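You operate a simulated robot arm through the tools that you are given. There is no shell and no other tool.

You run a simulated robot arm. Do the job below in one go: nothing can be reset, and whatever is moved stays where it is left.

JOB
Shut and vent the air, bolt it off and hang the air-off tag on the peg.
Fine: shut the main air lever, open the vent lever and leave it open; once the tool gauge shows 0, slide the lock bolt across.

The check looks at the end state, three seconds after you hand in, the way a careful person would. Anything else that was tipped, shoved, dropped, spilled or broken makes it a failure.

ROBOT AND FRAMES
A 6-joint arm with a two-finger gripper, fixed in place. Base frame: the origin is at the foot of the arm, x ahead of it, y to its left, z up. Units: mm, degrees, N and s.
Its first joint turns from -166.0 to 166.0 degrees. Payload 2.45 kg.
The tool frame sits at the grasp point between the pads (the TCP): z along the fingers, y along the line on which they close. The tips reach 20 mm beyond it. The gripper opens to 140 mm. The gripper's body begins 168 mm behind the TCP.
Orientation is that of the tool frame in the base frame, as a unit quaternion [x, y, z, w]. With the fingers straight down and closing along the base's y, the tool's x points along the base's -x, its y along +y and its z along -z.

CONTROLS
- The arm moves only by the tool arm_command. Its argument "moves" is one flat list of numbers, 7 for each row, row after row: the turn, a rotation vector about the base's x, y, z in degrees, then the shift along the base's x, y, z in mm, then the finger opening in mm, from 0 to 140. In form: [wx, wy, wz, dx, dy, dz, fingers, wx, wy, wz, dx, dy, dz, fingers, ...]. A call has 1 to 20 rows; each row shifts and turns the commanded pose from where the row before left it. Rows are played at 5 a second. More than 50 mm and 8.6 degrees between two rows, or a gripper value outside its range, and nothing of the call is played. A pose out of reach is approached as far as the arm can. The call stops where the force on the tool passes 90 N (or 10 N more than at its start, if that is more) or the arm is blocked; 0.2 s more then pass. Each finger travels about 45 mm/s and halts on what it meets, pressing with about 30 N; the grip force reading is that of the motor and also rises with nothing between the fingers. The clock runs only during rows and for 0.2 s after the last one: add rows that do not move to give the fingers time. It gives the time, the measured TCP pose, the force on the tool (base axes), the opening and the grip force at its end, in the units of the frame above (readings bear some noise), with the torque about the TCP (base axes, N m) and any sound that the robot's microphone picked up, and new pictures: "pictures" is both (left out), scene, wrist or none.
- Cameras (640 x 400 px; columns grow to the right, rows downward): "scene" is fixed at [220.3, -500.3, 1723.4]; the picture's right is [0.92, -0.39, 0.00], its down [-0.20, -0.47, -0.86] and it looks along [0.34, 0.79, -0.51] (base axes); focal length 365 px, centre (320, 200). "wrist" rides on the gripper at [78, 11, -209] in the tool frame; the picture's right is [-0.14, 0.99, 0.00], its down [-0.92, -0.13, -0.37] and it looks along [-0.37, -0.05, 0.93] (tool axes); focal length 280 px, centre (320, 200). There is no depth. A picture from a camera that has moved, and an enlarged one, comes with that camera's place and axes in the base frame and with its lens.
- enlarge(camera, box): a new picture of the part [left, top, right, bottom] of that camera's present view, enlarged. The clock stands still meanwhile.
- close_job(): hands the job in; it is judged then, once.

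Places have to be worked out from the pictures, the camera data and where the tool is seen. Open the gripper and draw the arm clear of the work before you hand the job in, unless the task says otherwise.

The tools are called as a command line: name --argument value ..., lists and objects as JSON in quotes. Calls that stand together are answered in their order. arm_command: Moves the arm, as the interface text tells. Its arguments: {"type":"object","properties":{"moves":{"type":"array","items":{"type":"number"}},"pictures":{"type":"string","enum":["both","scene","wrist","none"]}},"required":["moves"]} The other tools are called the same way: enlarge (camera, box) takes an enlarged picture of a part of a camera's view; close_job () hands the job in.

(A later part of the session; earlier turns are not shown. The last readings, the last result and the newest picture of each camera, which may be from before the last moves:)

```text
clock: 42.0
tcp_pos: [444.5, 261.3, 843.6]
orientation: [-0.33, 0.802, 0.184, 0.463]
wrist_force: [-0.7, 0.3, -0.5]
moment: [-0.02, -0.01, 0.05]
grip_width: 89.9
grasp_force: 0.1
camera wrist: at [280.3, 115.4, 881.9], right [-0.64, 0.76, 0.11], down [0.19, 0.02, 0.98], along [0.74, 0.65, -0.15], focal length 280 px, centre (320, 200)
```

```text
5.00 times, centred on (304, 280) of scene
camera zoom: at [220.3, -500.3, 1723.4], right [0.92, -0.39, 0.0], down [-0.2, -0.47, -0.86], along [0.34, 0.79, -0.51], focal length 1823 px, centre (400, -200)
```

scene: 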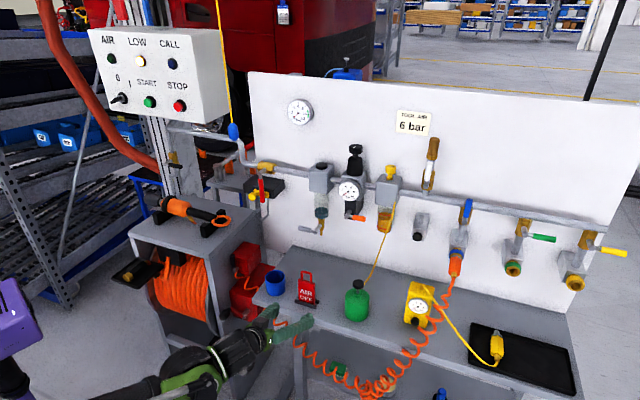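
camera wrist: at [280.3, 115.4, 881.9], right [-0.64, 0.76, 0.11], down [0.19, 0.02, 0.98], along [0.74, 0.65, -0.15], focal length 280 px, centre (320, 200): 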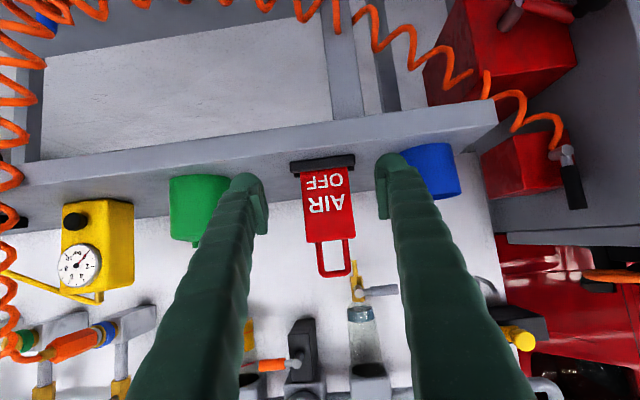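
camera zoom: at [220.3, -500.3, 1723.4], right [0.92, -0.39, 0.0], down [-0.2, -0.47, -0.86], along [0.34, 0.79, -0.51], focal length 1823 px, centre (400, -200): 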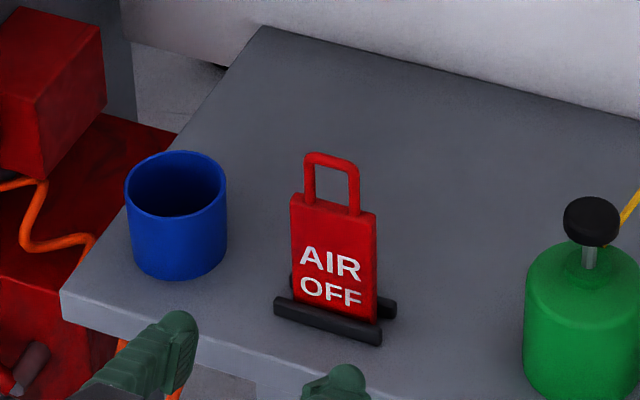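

The forward line of the TCP meets the tag body about 60% up, within 3 mm of centre. I'll advance so the tag sits between the pads.

arm_command --moves '[0, 0, 0, 23.5, 20.7, 0, 90, 0, 0, 0, 22.1, 22.1, 0, 90, 0, 0, 0, 22.1, 22.1, 0, 90, 0, 0, 0, 21, 21, 0, 90]'

enlarge --camera "wrist" --box '[200, 80, 440, 230]'

enlarge --camera "scene" --box '[240, 240, 368, 320]'

```text
clock: 43.0
tcp_pos: [534.3, 345.4, 844.6]
orientation: [-0.33, 0.802, 0.183, 0.462]
wrist_force: [0.9, -0.4, 0.8]
moment: [0.01, -0.05, 0.01]
grip_width: 90.0
grasp_force: 0.0
camera wrist: at [369.9, 199.6, 882.6], right [-0.64, 0.76, 0.11], down [0.19, 0.02, 0.98], along [0.74, 0.65, -0.15], focal length 280 px, centre (320, 200)
```

scene: 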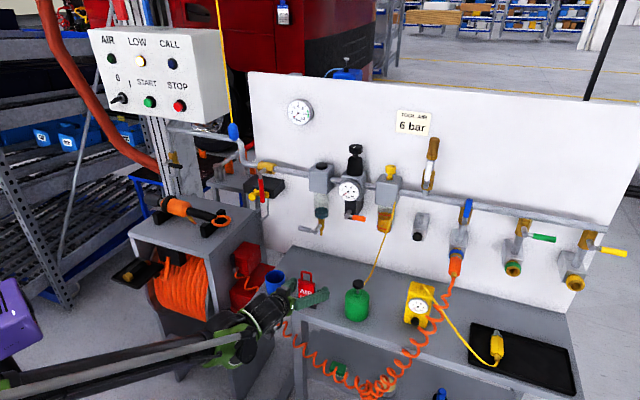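
wrist: 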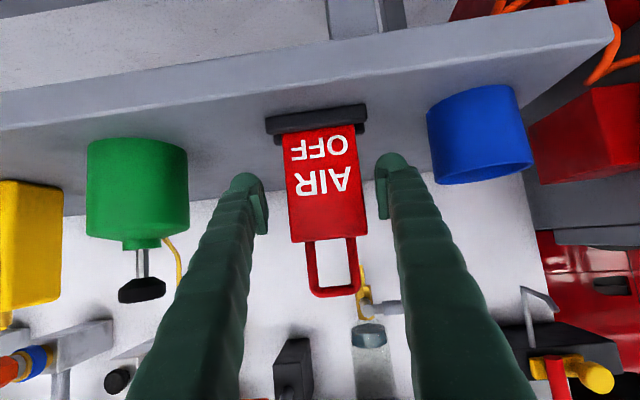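

```text
2.67 times, centred on (320, 155) of wrist
camera zoom: at [369.9, 199.6, 882.6], right [-0.64, 0.76, 0.11], down [0.19, 0.02, 0.98], along [0.74, 0.65, -0.15], focal length 748 px, centre (320, 320)
```

zoom: 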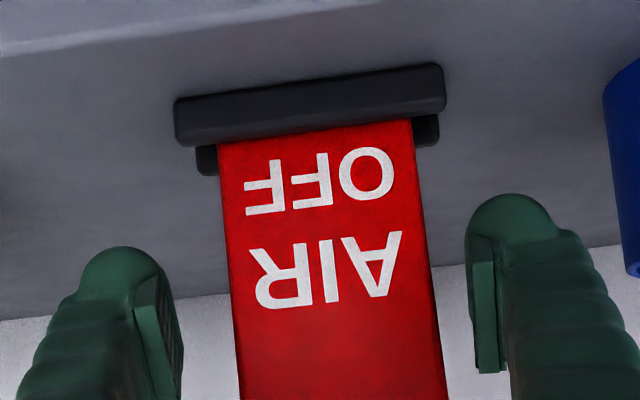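

```text
5.00 times, centred on (304, 280) of scene
camera zoom: at [220.3, -500.3, 1723.4], right [0.92, -0.39, 0.0], down [-0.2, -0.47, -0.86], along [0.34, 0.79, -0.51], focal length 1823 px, centre (400, -200)
```

zoom: 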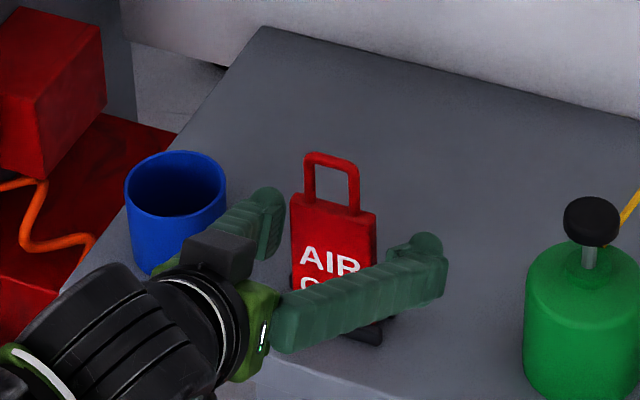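

The tag is at pad depth and centred within about 1 mm. I'll close gently on its side edges.

arm_command --moves '[0, 0, 0, 0, 0, 0, 72, 0, 0, 0, 0, 0, 0, 66, 0, 0, 0, 0, 0, 0, 60, 0, 0, 0, 0, 0, 0, 50, 0, 0, 0, 0, 0, 0, 40, 0, 0, 0, 0, 0, 0, 40]'

enlarge --camera "wrist" --box '[200, 80, 440, 230]'

enlarge --camera "scene" --box '[240, 240, 368, 320]'

```text
clock: 44.4
tcp_pos: [534.8, 344.9, 845.4]
orientation: [-0.329, 0.802, 0.184, 0.463]
wrist_force: [-0.4, -0.2, 0.0]
moment: [-0.01, -0.04, 0.01]
grip_width: 59.5
grasp_force: 30.3
camera wrist: at [369.9, 199.6, 882.8], right [-0.64, 0.76, 0.11], down [0.19, 0.02, 0.98], along [0.74, 0.65, -0.15], focal length 280 px, centre (320, 200)
```

scene: 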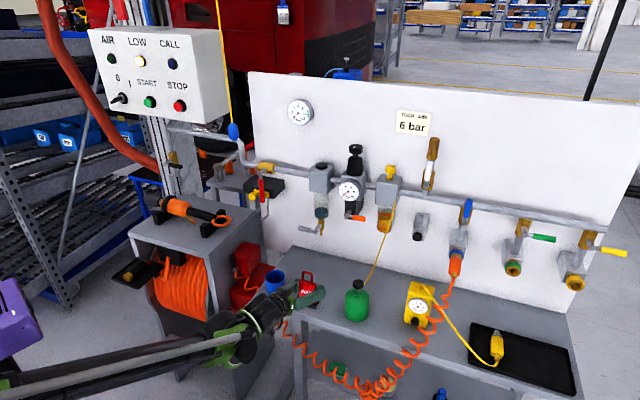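
wrist: 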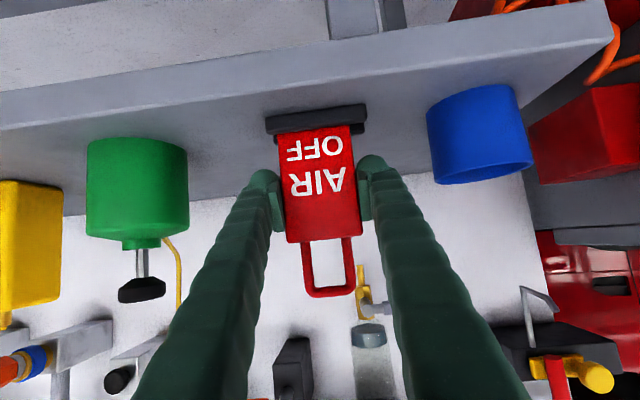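

```text
2.67 times, centred on (320, 155) of wrist
camera zoom: at [369.9, 199.6, 882.8], right [-0.64, 0.76, 0.11], down [0.19, 0.02, 0.98], along [0.74, 0.65, -0.15], focal length 748 px, centre (320, 320)
```

zoom: 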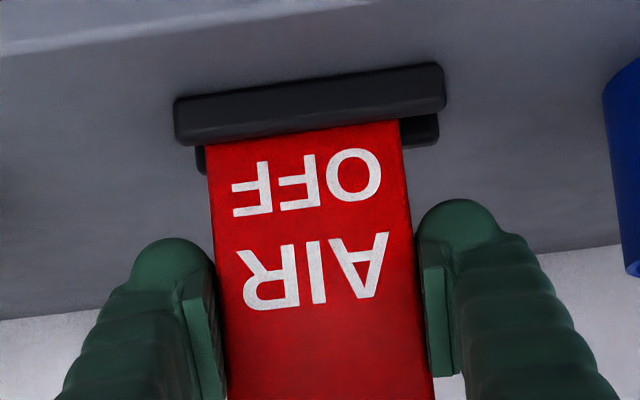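

```text
5.00 times, centred on (304, 280) of scene
camera zoom: at [220.3, -500.3, 1723.4], right [0.92, -0.39, 0.0], down [-0.2, -0.47, -0.86], along [0.34, 0.79, -0.51], focal length 1823 px, centre (400, -200)
```

zoom: 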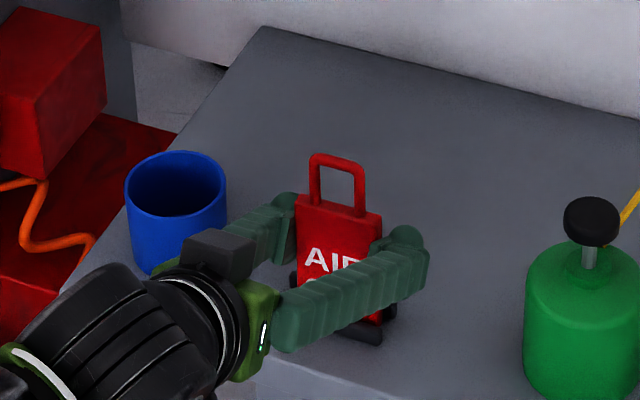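

Firm grip at 59.5 mm, and the stand didn't move. I'll lift straight up and confirm the stand stays put.

arm_command --moves '[0, 0, 0, 0, 0, 8, 40, 0, 0, 0, 0, 0, 12, 40, 0, 0, 0, 0, 0, 20, 40, 0, 0, 0, 0, 0, 30, 40]'

enlarge --camera "scene" --box '[240, 240, 368, 320]'

```text
clock: 45.4
tcp_pos: [534.5, 349.2, 914.8]
orientation: [-0.33, 0.802, 0.184, 0.463]
wrist_force: [-0.6, -0.8, 0.0]
moment: [0.0, 0.01, -0.01]
grip_width: 59.6
grasp_force: 30.4
camera wrist: at [369.3, 204.1, 953.0], right [-0.64, 0.76, 0.11], down [0.19, 0.02, 0.98], along [0.74, 0.65, -0.15], focal length 280 px, centre (320, 200)
```

scene: 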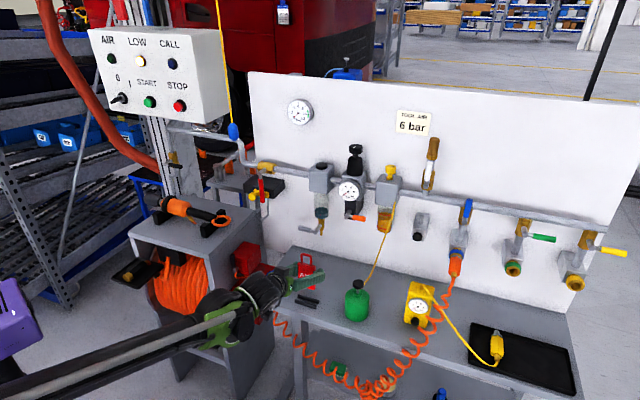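
wrist: 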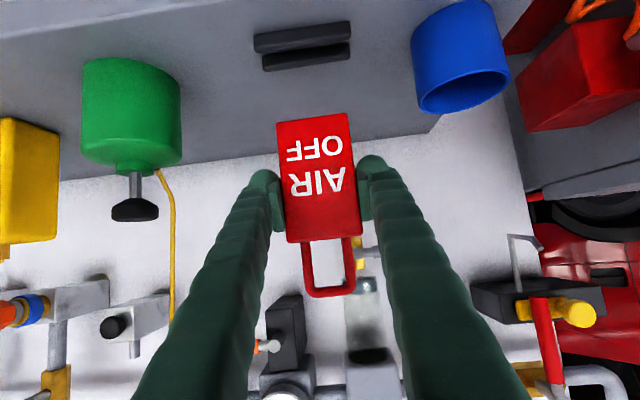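

```text
5.00 times, centred on (304, 280) of scene
camera zoom: at [220.3, -500.3, 1723.4], right [0.92, -0.39, 0.0], down [-0.2, -0.47, -0.86], along [0.34, 0.79, -0.51], focal length 1823 px, centre (400, -200)
```

zoom: 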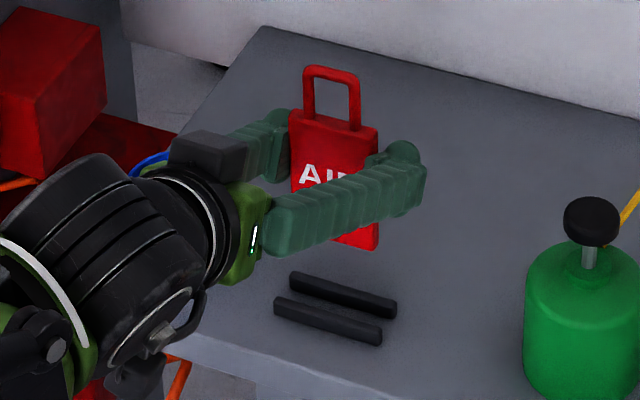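

The tag is free and the stand undisturbed. The loop's opening spans about 35–71 mm above the TCP. I'll lift over the cup, move left in front of the peg, and look.

arm_command --moves '[0, 0, 0, 0, 0, 40, 40, 0, 0, 0, 0, 0, 40, 40, 0, 0, 0, -28, 28, 0, 40, 0, 0, 0, -28, 28, 0, 40, 0, 0, 0, -28, 28, 0, 40, 0, 0, 0, -28, 28, 0, 40, 0, 0, 0, -28, 28, 0, 40, 0, 0, 0, -28, 28, 0, 40]'

enlarge --camera "scene" --box '[200, 170, 328, 250]'

```text
clock: 47.2
tcp_pos: [363.8, 519.2, 996.2]
orientation: [-0.33, 0.801, 0.185, 0.463]
wrist_force: [0.3, 0.5, 0.2]
moment: [0.02, -0.05, 0.07]
grip_width: 59.6
grasp_force: 30.2
camera wrist: at [198.8, 373.2, 1033.9], right [-0.64, 0.76, 0.11], down [0.19, 0.02, 0.98], along [0.74, 0.65, -0.15], focal length 280 px, centre (320, 200)
```

scene: 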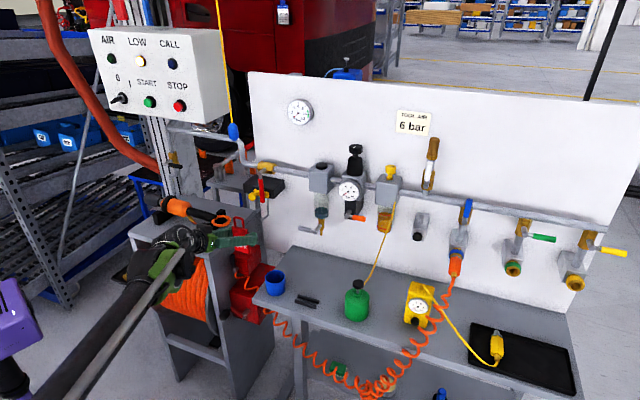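
wrist: 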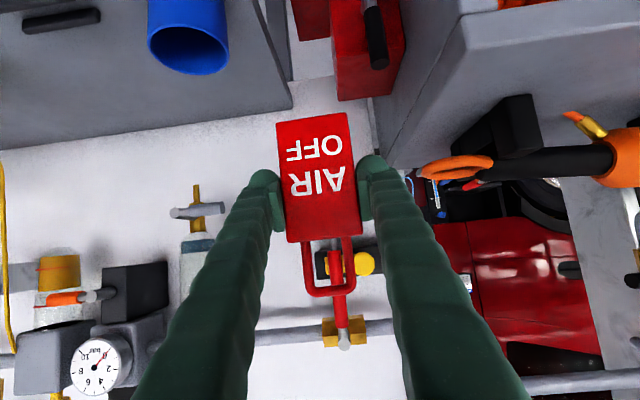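

```text
5.00 times, centred on (264, 210) of scene
camera zoom: at [220.3, -500.3, 1723.4], right [0.92, -0.39, 0.0], down [-0.2, -0.47, -0.86], along [0.34, 0.79, -0.51], focal length 1823 px, centre (600, 150)
```

zoom: 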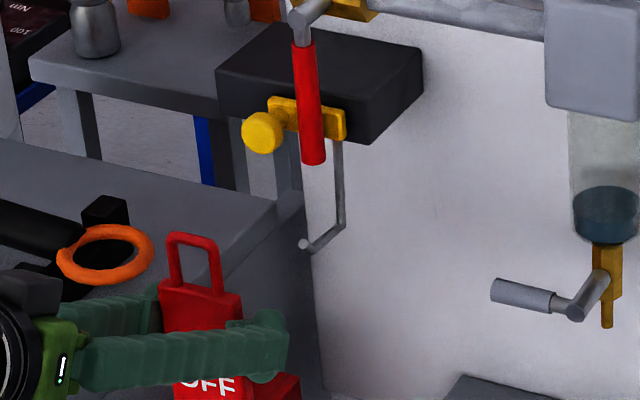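

I'm in front of the peg. I'll lower so the loop's opening comes level with it.

arm_command --moves '[0, 0, 0, 0, 0, -35, 40, 0, 0, 0, 0, 0, -35, 40, 0, 0, 0, 0, 0, 0, 40]'

enlarge --camera "wrist" --box '[250, 180, 410, 300]'

enlarge --camera "scene" --box '[200, 190, 328, 270]'

```text
clock: 48.0
tcp_pos: [363.6, 518.1, 923.7]
orientation: [-0.329, 0.802, 0.183, 0.463]
wrist_force: [-0.5, -0.3, -0.4]
moment: [0.03, -0.02, 0.0]
grip_width: 59.7
grasp_force: 30.7
camera wrist: at [199.0, 372.8, 962.5], right [-0.64, 0.76, 0.11], down [0.19, 0.02, 0.98], along [0.74, 0.65, -0.15], focal length 280 px, centre (320, 200)
```

scene: 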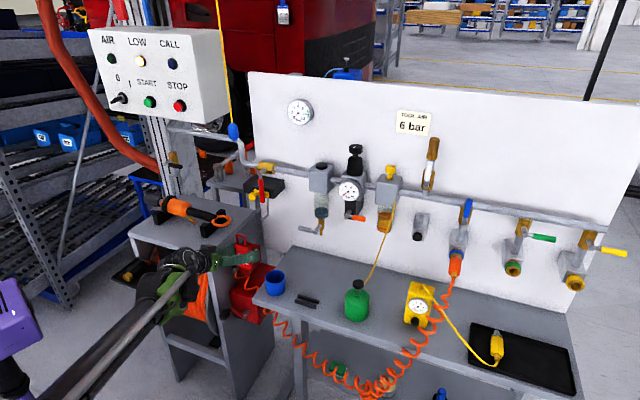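
wrist: 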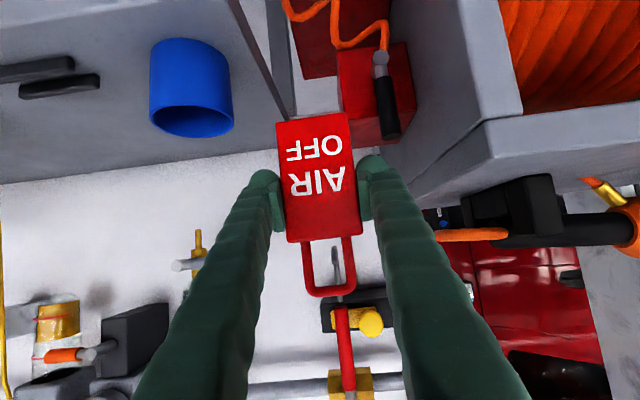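

```text
3.33 times, centred on (330, 240) of wrist
camera zoom: at [199.0, 372.8, 962.5], right [-0.64, 0.76, 0.11], down [0.19, 0.02, 0.98], along [0.74, 0.65, -0.15], focal length 935 px, centre (287, 67)
```

zoom: 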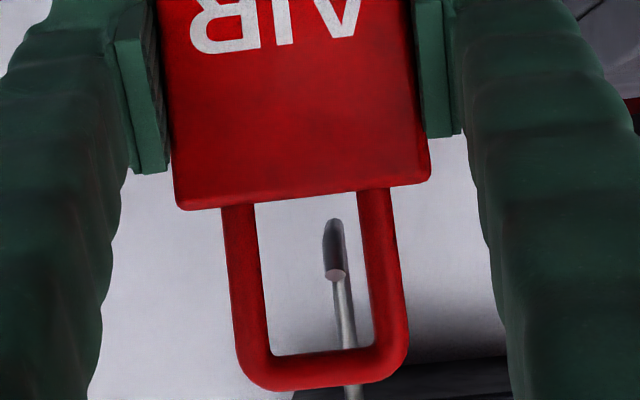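

```text
5.00 times, centred on (264, 230) of scene
camera zoom: at [220.3, -500.3, 1723.4], right [0.92, -0.39, 0.0], down [-0.2, -0.47, -0.86], along [0.34, 0.79, -0.51], focal length 1823 px, centre (600, 50)
```

zoom: 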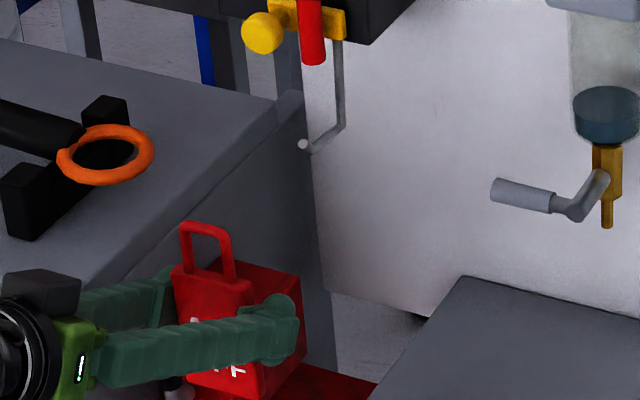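

I can see the peg through the loop: lip tip at a≈-110, z≈987 and bend at z≈969, against a loop opening centred at a≈-109, z≈962–995. Alignment is good, so I'll advance straight toward the peg and stop just short.

arm_command --moves '[0, 0, 0, 17, 17, 0, 40, 0, 0, 0, 17, 17, 0, 40, 0, 0, 0, 17, 17, 0, 40, 0, 0, 0, 15, 15, 0, 40, 0, 0, 0, 0, 0, 0, 40]'

enlarge --camera "wrist" --box '[250, 180, 410, 300]'

enlarge --camera "scene" --box '[216, 180, 312, 240]'

```text
clock: 49.2
tcp_pos: [431.5, 581.8, 924.4]
orientation: [-0.329, 0.802, 0.184, 0.463]
wrist_force: [-0.5, 0.0, -0.3]
moment: [0.0, 0.01, 0.02]
grip_width: 59.8
grasp_force: 30.6
camera wrist: at [267.6, 436.6, 962.4], right [-0.64, 0.76, 0.11], down [0.19, 0.02, 0.98], along [0.74, 0.65, -0.15], focal length 280 px, centre (320, 200)
```

scene: 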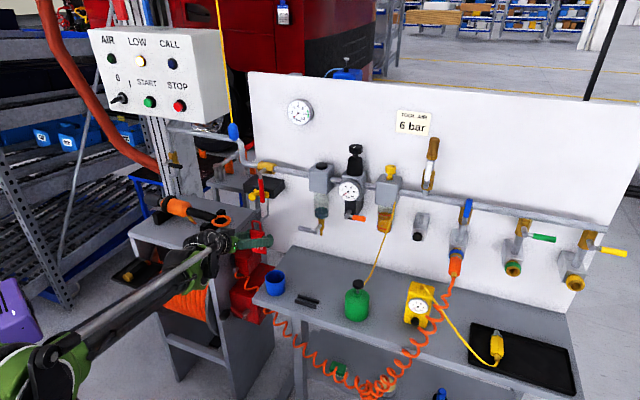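
wrist: 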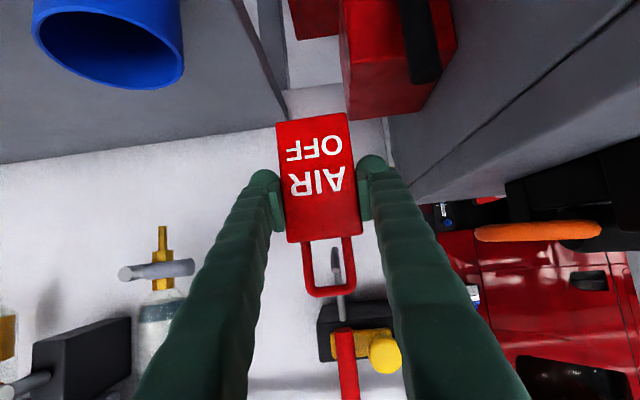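

```text
3.33 times, centred on (330, 240) of wrist
camera zoom: at [267.6, 436.6, 962.4], right [-0.64, 0.76, 0.11], down [0.19, 0.02, 0.98], along [0.74, 0.65, -0.15], focal length 935 px, centre (287, 67)
```

zoom: 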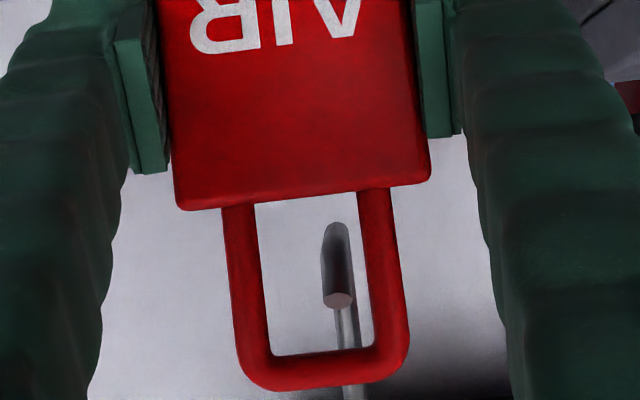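

```text
6.67 times, centred on (264, 210) of scene
camera zoom: at [220.3, -500.3, 1723.4], right [0.92, -0.39, 0.0], down [-0.2, -0.47, -0.86], along [0.34, 0.79, -0.51], focal length 2431 px, centre (693, 133)
```

zoom: 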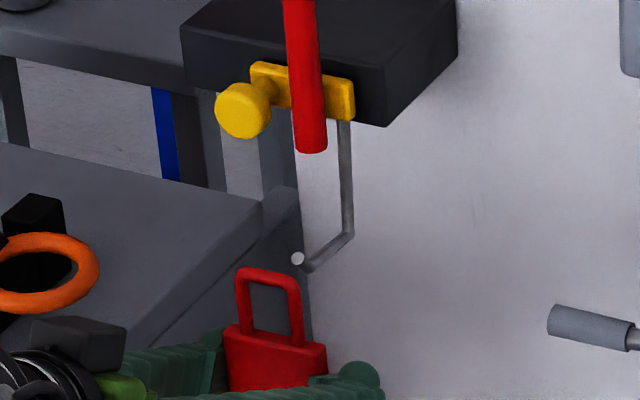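

There's a 3 mm lateral drift: the peg tip is at a≈-110 and the loop centre at -106.5. I'll correct it and creep to just before the lip.

arm_command --moves '[0, 0, 0, -2.4, 2.4, 0, 40, 0, 0, 0, 6, 6, 0, 40, 0, 0, 0, 6, 6, 0, 40, 0, 0, 0, 4, 4, 0, 40, 0, 0, 0, 0, 0, 0, 40]'

enlarge --camera "wrist" --box '[250, 180, 410, 300]'

enlarge --camera "scene" --box '[216, 180, 312, 240]'

```text
clock: 50.4
tcp_pos: [445.5, 602.9, 924.2]
orientation: [-0.33, 0.803, 0.183, 0.462]
wrist_force: [-0.6, -0.4, -0.5]
moment: [-0.01, -0.01, -0.01]
grip_width: 59.9
grasp_force: 29.7
camera wrist: at [280.7, 456.4, 962.6], right [-0.64, 0.76, 0.11], down [0.19, 0.02, 0.98], along [0.74, 0.65, -0.15], focal length 280 px, centre (320, 200)
```

scene: 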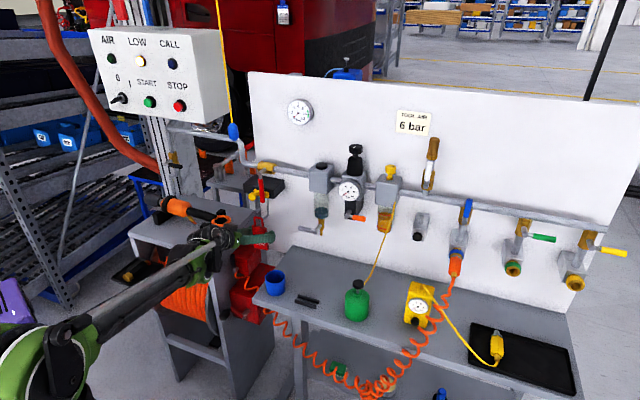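
wrist: 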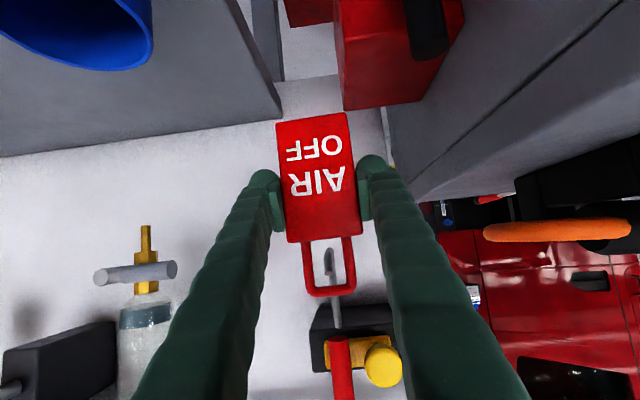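

```text
3.33 times, centred on (330, 240) of wrist
camera zoom: at [280.7, 456.4, 962.6], right [-0.64, 0.76, 0.11], down [0.19, 0.02, 0.98], along [0.74, 0.65, -0.15], focal length 935 px, centre (287, 67)
```

zoom: 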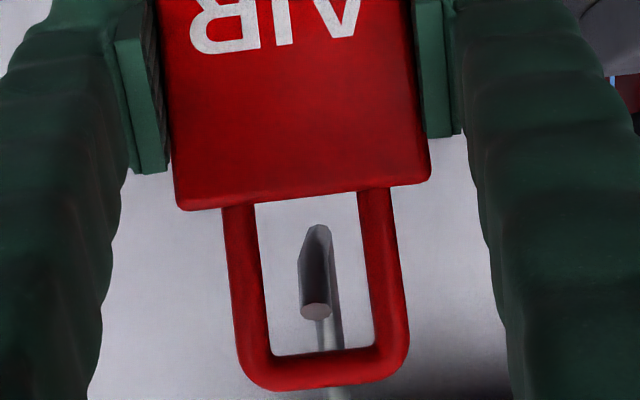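

```text
6.67 times, centred on (264, 210) of scene
camera zoom: at [220.3, -500.3, 1723.4], right [0.92, -0.39, 0.0], down [-0.2, -0.47, -0.86], along [0.34, 0.79, -0.51], focal length 2431 px, centre (693, 133)
```

zoom: 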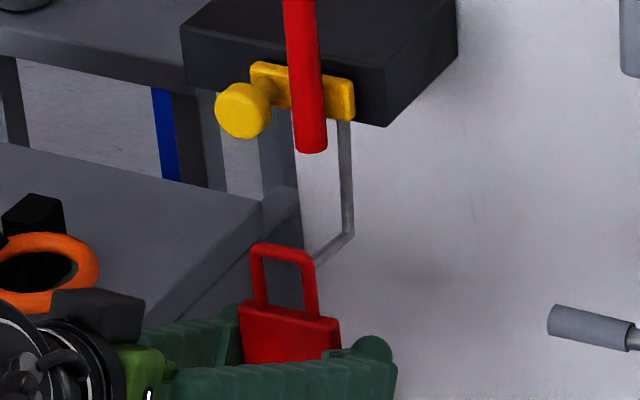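

The peg is centred in the loop. I'll move forward slowly over the lip, stopping on any contact force.

arm_command --moves '[0, 0, 0, 4, 4, 1, 40, 0, 0, 0, 5, 5, 0, 40, 0, 0, 0, 5, 5, 0, 40, 0, 0, 0, 0, 0, 0, 40]'

enlarge --camera "wrist" --box '[250, 180, 410, 300]'

enlarge --camera "scene" --box '[216, 180, 312, 240]'

```text
clock: 51.4
tcp_pos: [458.6, 615.5, 925.3]
orientation: [-0.33, 0.802, 0.184, 0.462]
wrist_force: [0.0, -0.4, -0.4]
moment: [0.05, -0.02, 0.01]
grip_width: 59.5
grasp_force: 29.6
camera wrist: at [293.9, 469.5, 963.4], right [-0.64, 0.76, 0.11], down [0.19, 0.02, 0.98], along [0.74, 0.65, -0.15], focal length 280 px, centre (320, 200)
```

scene: 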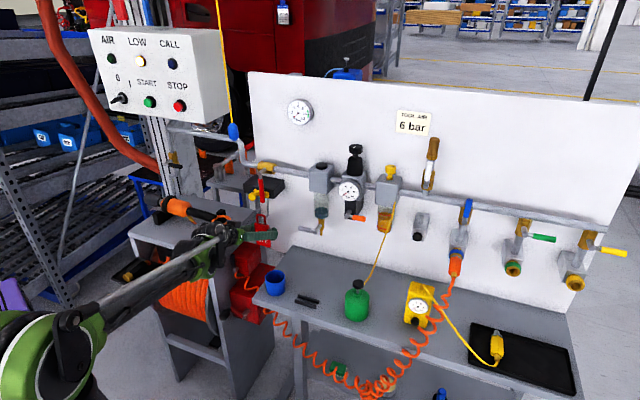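
wrist: 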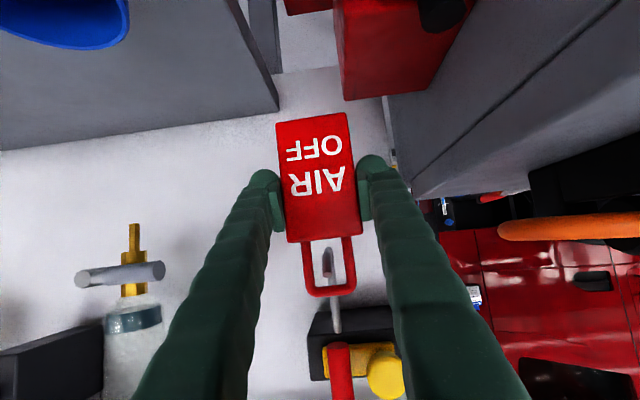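

```text
3.33 times, centred on (330, 240) of wrist
camera zoom: at [293.9, 469.5, 963.4], right [-0.64, 0.76, 0.11], down [0.19, 0.02, 0.98], along [0.74, 0.65, -0.15], focal length 935 px, centre (287, 67)
```

zoom: 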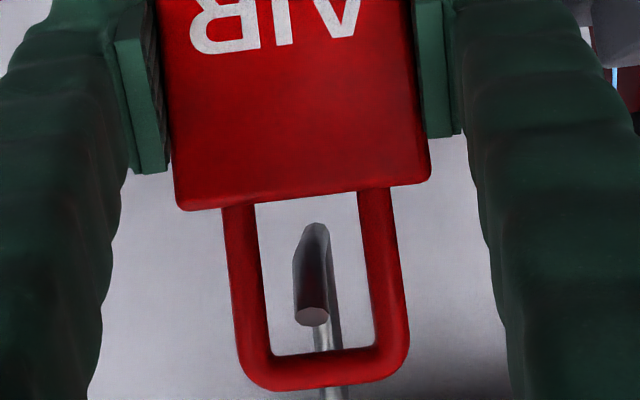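

```text
6.67 times, centred on (264, 210) of scene
camera zoom: at [220.3, -500.3, 1723.4], right [0.92, -0.39, 0.0], down [-0.2, -0.47, -0.86], along [0.34, 0.79, -0.51], focal length 2431 px, centre (693, 133)
```

zoom: 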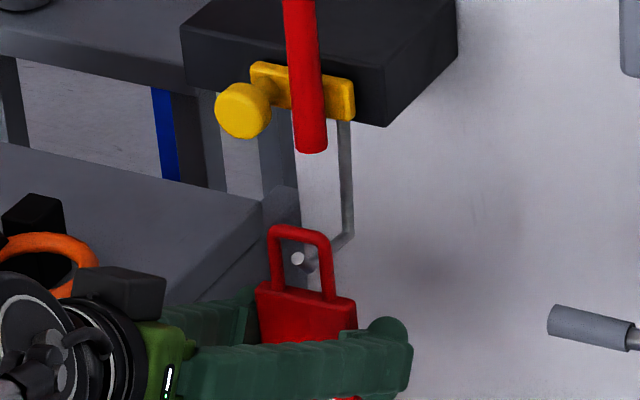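

No contact, and the lip is passing through the loop. I'll continue so the tag sits mid-rod, behind the lip.

arm_command --moves '[0, 0, 0, 6, 6, 0, 40, 0, 0, 0, 6, 6, 0, 40, 0, 0, 0, 6, 6, 0, 40, 0, 0, 0, 0, 0, 0, 40]'

enlarge --camera "wrist" --box '[250, 180, 410, 300]'

enlarge --camera "scene" --box '[216, 180, 312, 240]'

```text
clock: 52.4
tcp_pos: [475.2, 633.4, 924.5]
orientation: [-0.33, 0.803, 0.183, 0.462]
wrist_force: [0.4, -0.6, 0.0]
moment: [0.04, -0.01, 0.0]
grip_width: 59.7
grasp_force: 30.2
camera wrist: at [310.9, 487.2, 962.5], right [-0.64, 0.76, 0.11], down [0.19, 0.02, 0.98], along [0.74, 0.65, -0.15], focal length 280 px, centre (320, 200)
```

scene: 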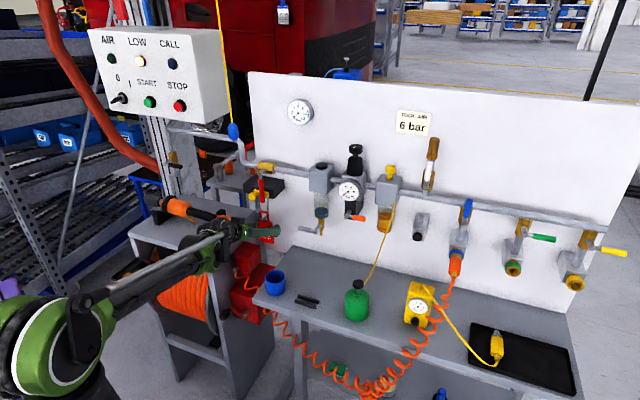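
wrist: 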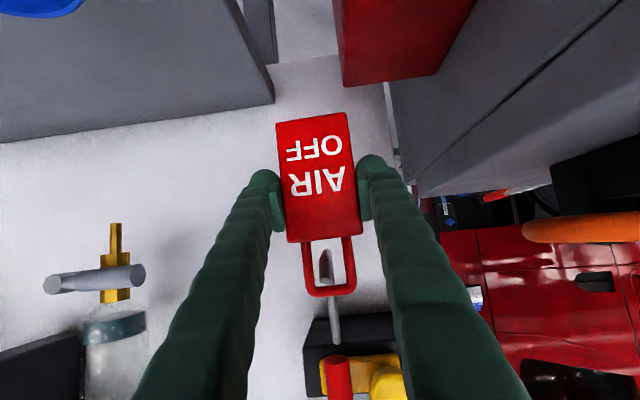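

```text
3.33 times, centred on (330, 240) of wrist
camera zoom: at [310.9, 487.2, 962.5], right [-0.64, 0.76, 0.11], down [0.19, 0.02, 0.98], along [0.74, 0.65, -0.15], focal length 935 px, centre (287, 67)
```

zoom: 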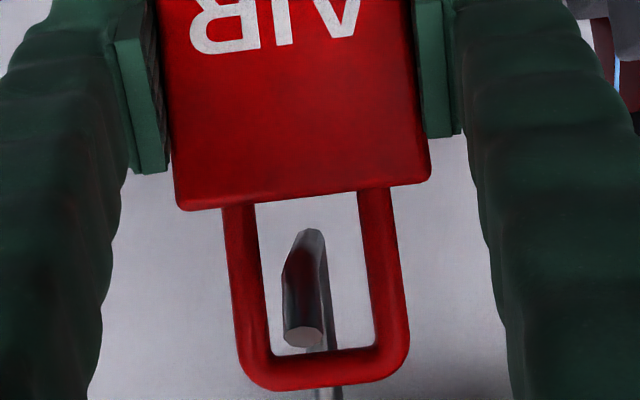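

```text
6.67 times, centred on (264, 210) of scene
camera zoom: at [220.3, -500.3, 1723.4], right [0.92, -0.39, 0.0], down [-0.2, -0.47, -0.86], along [0.34, 0.79, -0.51], focal length 2431 px, centre (693, 133)
```

zoom: 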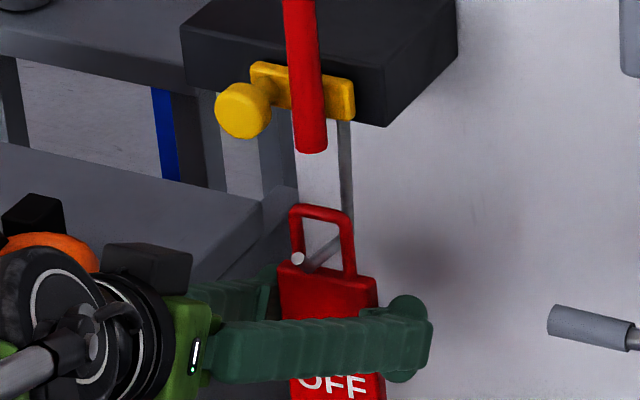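

The lip tip now shows in front of the tag, so the rod passes through the loop with the tag mid-rod. I'll lower until the loop rests on the rod.

arm_command --moves '[0, 0, 0, 0, 0, -6, 40, 0, 0, 0, 0, 0, -6, 40, 0, 0, 0, 0, 0, -5, 40, 0, 0, 0, 0, 0, 0, 40]'

enlarge --camera "wrist" --box '[250, 180, 410, 300]'

enlarge --camera "scene" --box '[216, 180, 312, 240]'

```text
clock: 53.4
tcp_pos: [477.7, 633.0, 907.5]
orientation: [-0.33, 0.802, 0.184, 0.462]
wrist_force: [0.4, 0.2, -0.6]
moment: [0.01, -0.01, -0.06]
grip_width: 59.6
grasp_force: 30.0
camera wrist: at [312.8, 487.8, 945.3], right [-0.64, 0.76, 0.11], down [0.19, 0.02, 0.98], along [0.74, 0.65, -0.15], focal length 280 px, centre (320, 200)
```

scene: 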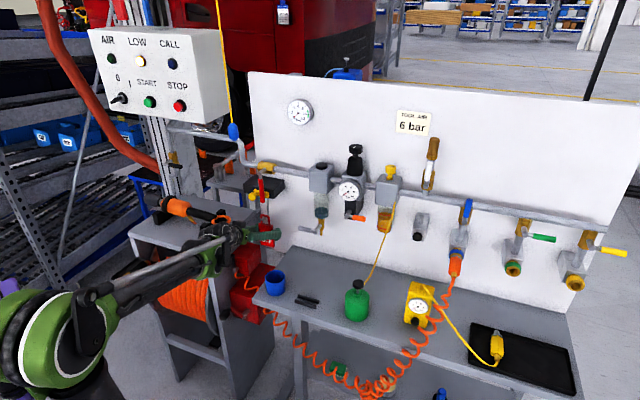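
wrist: 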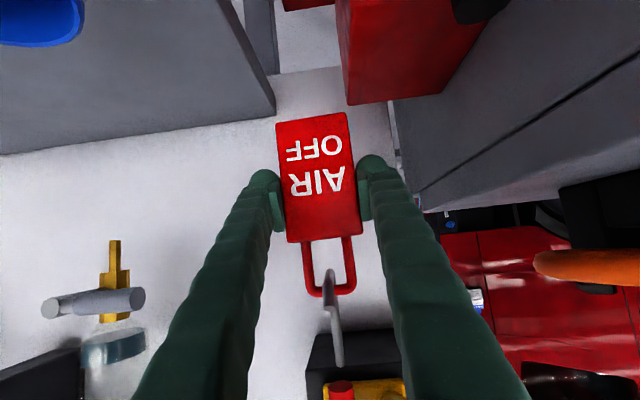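

```text
3.33 times, centred on (330, 240) of wrist
camera zoom: at [312.8, 487.8, 945.3], right [-0.64, 0.76, 0.11], down [0.19, 0.02, 0.98], along [0.74, 0.65, -0.15], focal length 935 px, centre (287, 67)
```

zoom: 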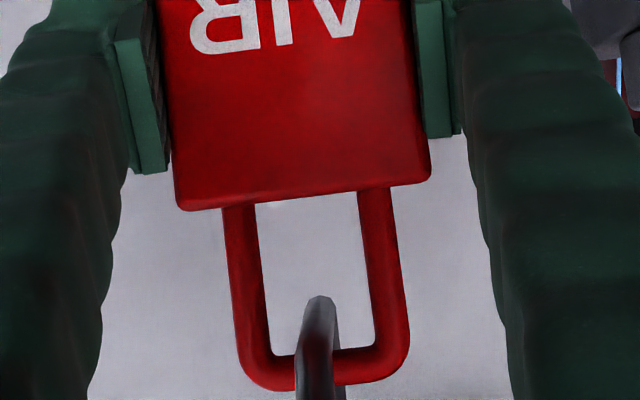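

```text
6.67 times, centred on (264, 210) of scene
camera zoom: at [220.3, -500.3, 1723.4], right [0.92, -0.39, 0.0], down [-0.2, -0.47, -0.86], along [0.34, 0.79, -0.51], focal length 2431 px, centre (693, 133)
```

zoom: 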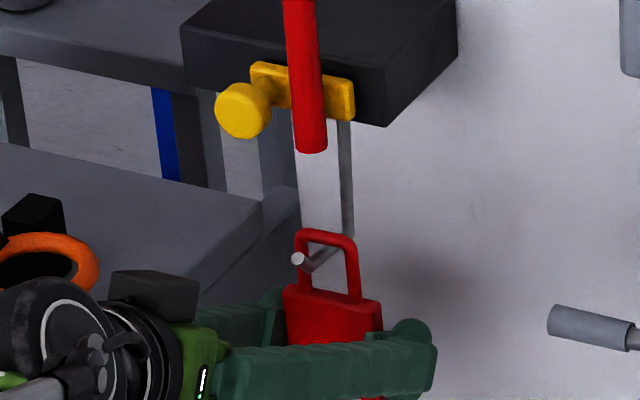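

The peg clearly runs through the loop, with the lip in front. I'll lower the last millimetres until the rod takes the weight.

arm_command --moves '[0, 0, 0, 0, 0, -2, 40, 0, 0, 0, 0, 0, -2, 40, 0, 0, 0, 0, 0, -1, 40, 0, 0, 0, 0, 0, 0, 40]'

enlarge --camera "wrist" --box '[250, 180, 410, 300]'

enlarge --camera "scene" --box '[232, 195, 296, 235]'

```text
clock: 54.4
tcp_pos: [478.3, 632.9, 904.5]
orientation: [-0.33, 0.801, 0.185, 0.464]
wrist_force: [-1.9, 3.5, 27.9]
moment: [-0.22, -0.16, 0.0]
grip_width: 59.9
grasp_force: 30.4
camera wrist: at [313.0, 486.5, 941.7], right [-0.64, 0.76, 0.11], down [0.19, 0.02, 0.98], along [0.74, 0.65, -0.15], focal length 280 px, centre (320, 200)
```

scene: 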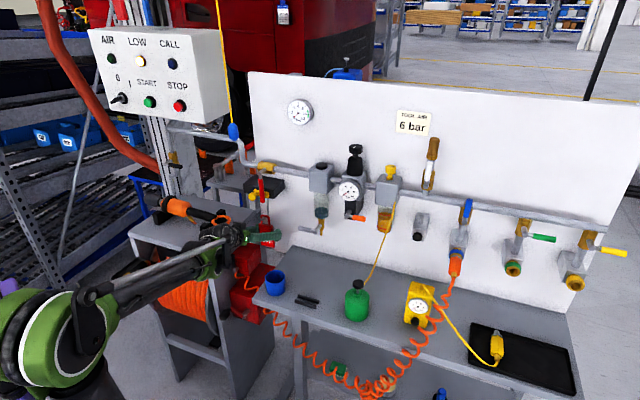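
wrist: 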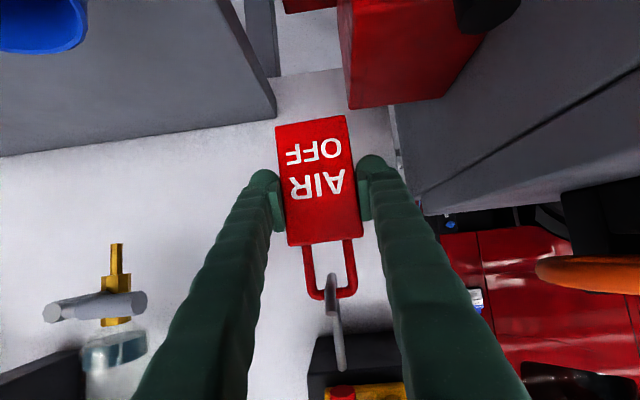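

```text
3.33 times, centred on (330, 240) of wrist
camera zoom: at [313.0, 486.5, 941.7], right [-0.64, 0.76, 0.11], down [0.19, 0.02, 0.98], along [0.74, 0.65, -0.15], focal length 935 px, centre (287, 67)
```

zoom: 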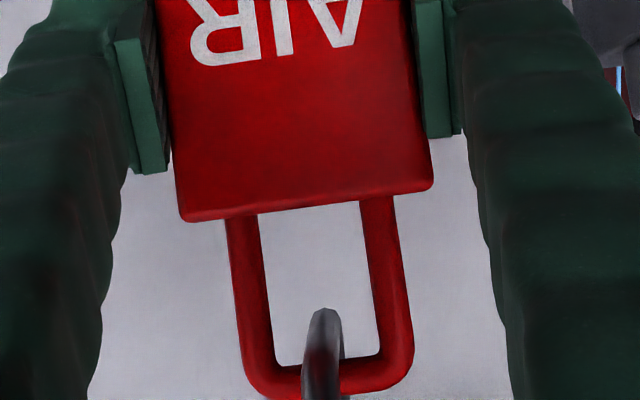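

```text
10.00 times, centred on (264, 215) of scene
camera zoom: at [220.3, -500.3, 1723.4], right [0.92, -0.39, 0.0], down [-0.2, -0.47, -0.86], along [0.34, 0.79, -0.51], focal length 3646 px, centre (880, 50)
```

zoom: 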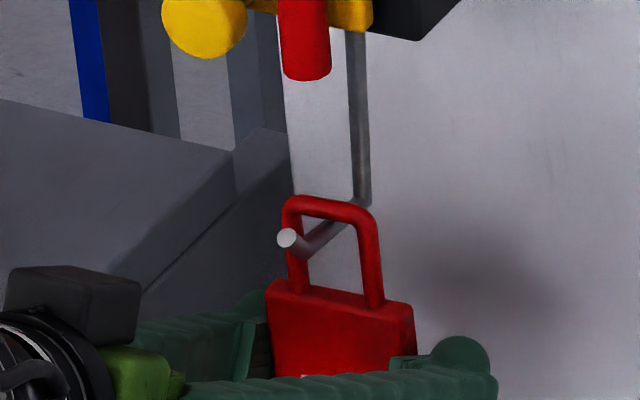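

The loop rests on the rod, with 28 N taken up vertically. I'll relieve the preload by 1 mm and open the fingers slowly.

arm_command --moves '[0, 0, 0, 0, 0, 1, 50, 0, 0, 0, 0, 0, 0, 62, 0, 0, 0, 0, 0, 0, 66, 0, 0, 0, 0, 0, 0, 72, 0, 0, 0, 0, 0, 0, 80, 0, 0, 0, 0, 0, 0, 86, 0, 0, 0, 0, 0, 0, 86, 0, 0, 0, 0, 0, 0, 86]'

enlarge --camera "wrist" --box '[240, 100, 440, 300]'

enlarge --camera "scene" --box '[232, 195, 296, 235]'

```text
clock: 56.2
tcp_pos: [477.9, 632.6, 903.6]
orientation: [-0.33, 0.802, 0.184, 0.463]
wrist_force: [0.3, -0.4, 0.8]
moment: [-0.02, 0.0, 0.02]
grip_width: 85.9
grasp_force: 0.1
camera wrist: at [313.1, 486.4, 941.9], right [-0.64, 0.76, 0.11], down [0.19, 0.02, 0.98], along [0.74, 0.65, -0.15], focal length 280 px, centre (320, 200)
```

scene: 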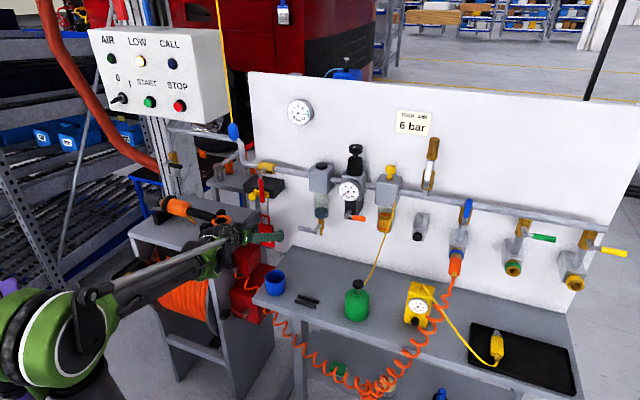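
wrist: 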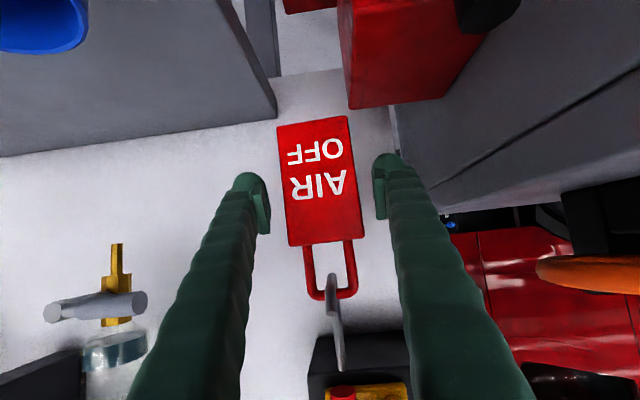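

```text
2.00 times, centred on (340, 200) of wrist
camera zoom: at [313.1, 486.4, 941.9], right [-0.64, 0.76, 0.11], down [0.19, 0.02, 0.98], along [0.74, 0.65, -0.15], focal length 561 px, centre (280, 200)
```

zoom: 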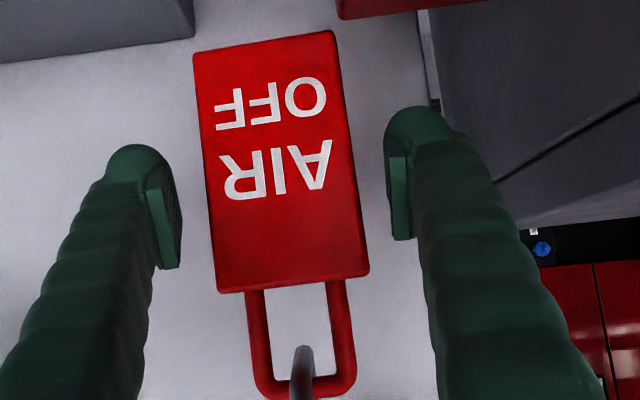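

```text
10.00 times, centred on (264, 215) of scene
camera zoom: at [220.3, -500.3, 1723.4], right [0.92, -0.39, 0.0], down [-0.2, -0.47, -0.86], along [0.34, 0.79, -0.51], focal length 3646 px, centre (880, 50)
```

zoom: 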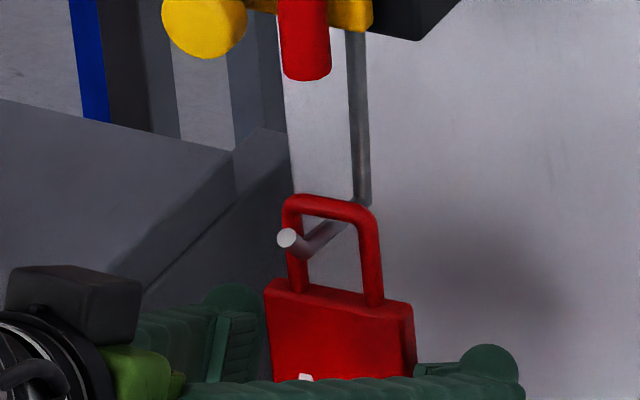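

The tag hangs on the peg, clear of both fingers. I'll retreat straight back from the board.

arm_command --moves '[0, 0, 0, -7, -7, 0, 86, 0, 0, 0, -10, -10, 0, 86, 0, 0, 0, -15, -15, 0, 86, 0, 0, 0, -25, -25, 0, 86, 0, 0, 0, -25, -25, 0, 86, 0, 0, 0, -25, -25, 10, 86, 0, 0, 0, -25, -25, 20, 86, 0, 0, 0, -10, -25, 30, 86, 0, 0, 0, 0, -25, 40, 86, 0, 0, 0, 0, -25, 40, 86]'

enlarge --camera "scene" --box '[216, 150, 312, 210]'

enlarge --camera "scene" --box '[216, 190, 312, 250]'

enlarge --camera "scene" --box '[320, 120, 480, 220]'

```text
clock: 58.4
tcp_pos: [334.9, 423.1, 1043.3]
orientation: [-0.33, 0.802, 0.184, 0.463]
wrist_force: [0.2, -0.2, 0.1]
moment: [-0.03, 0.07, -0.06]
grip_width: 85.8
grasp_force: 0.0
camera wrist: at [170.2, 277.3, 1081.7], right [-0.64, 0.76, 0.11], down [0.19, 0.02, 0.98], along [0.74, 0.65, -0.15], focal length 280 px, centre (320, 200)
```

scene: 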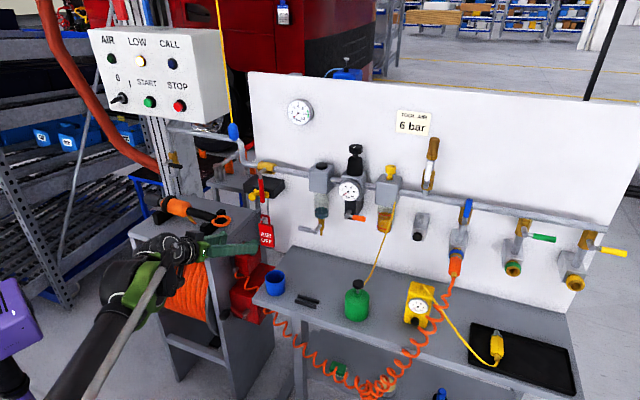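
wrist: 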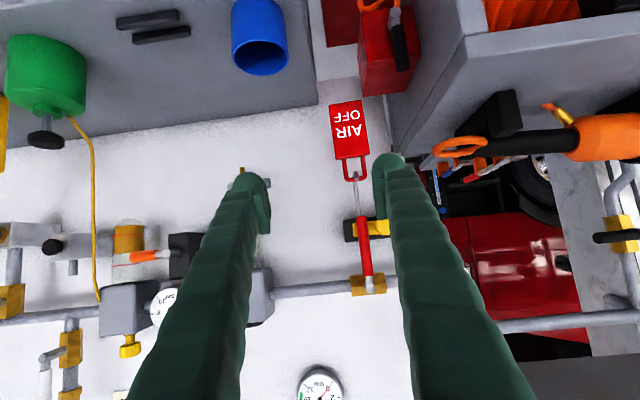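

```text
6.67 times, centred on (264, 180) of scene
camera zoom: at [220.3, -500.3, 1723.4], right [0.92, -0.39, 0.0], down [-0.2, -0.47, -0.86], along [0.34, 0.79, -0.51], focal length 2431 px, centre (693, 333)
```

zoom: 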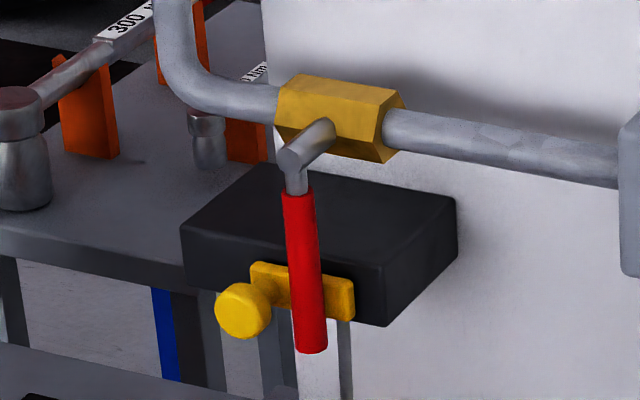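

```text
6.67 times, centred on (264, 220) of scene
camera zoom: at [220.3, -500.3, 1723.4], right [0.92, -0.39, 0.0], down [-0.2, -0.47, -0.86], along [0.34, 0.79, -0.51], focal length 2431 px, centre (693, 67)
```

zoom: 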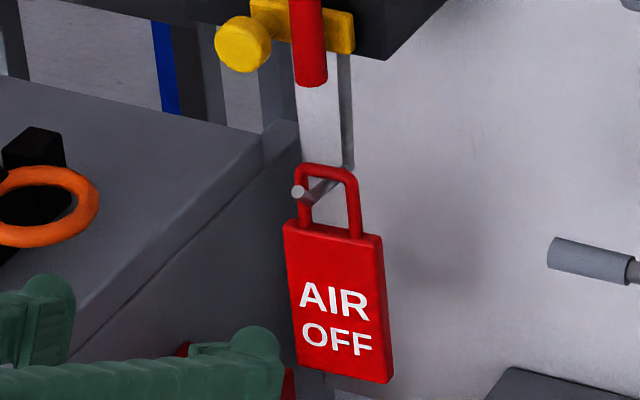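

```text
4.00 times, centred on (400, 170) of scene
camera zoom: at [220.3, -500.3, 1723.4], right [0.92, -0.39, 0.0], down [-0.2, -0.47, -0.86], along [0.34, 0.79, -0.51], focal length 1458 px, centre (0, 320)
```

zoom: 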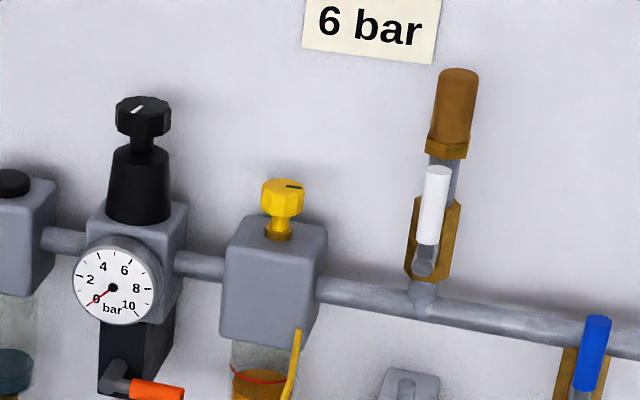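

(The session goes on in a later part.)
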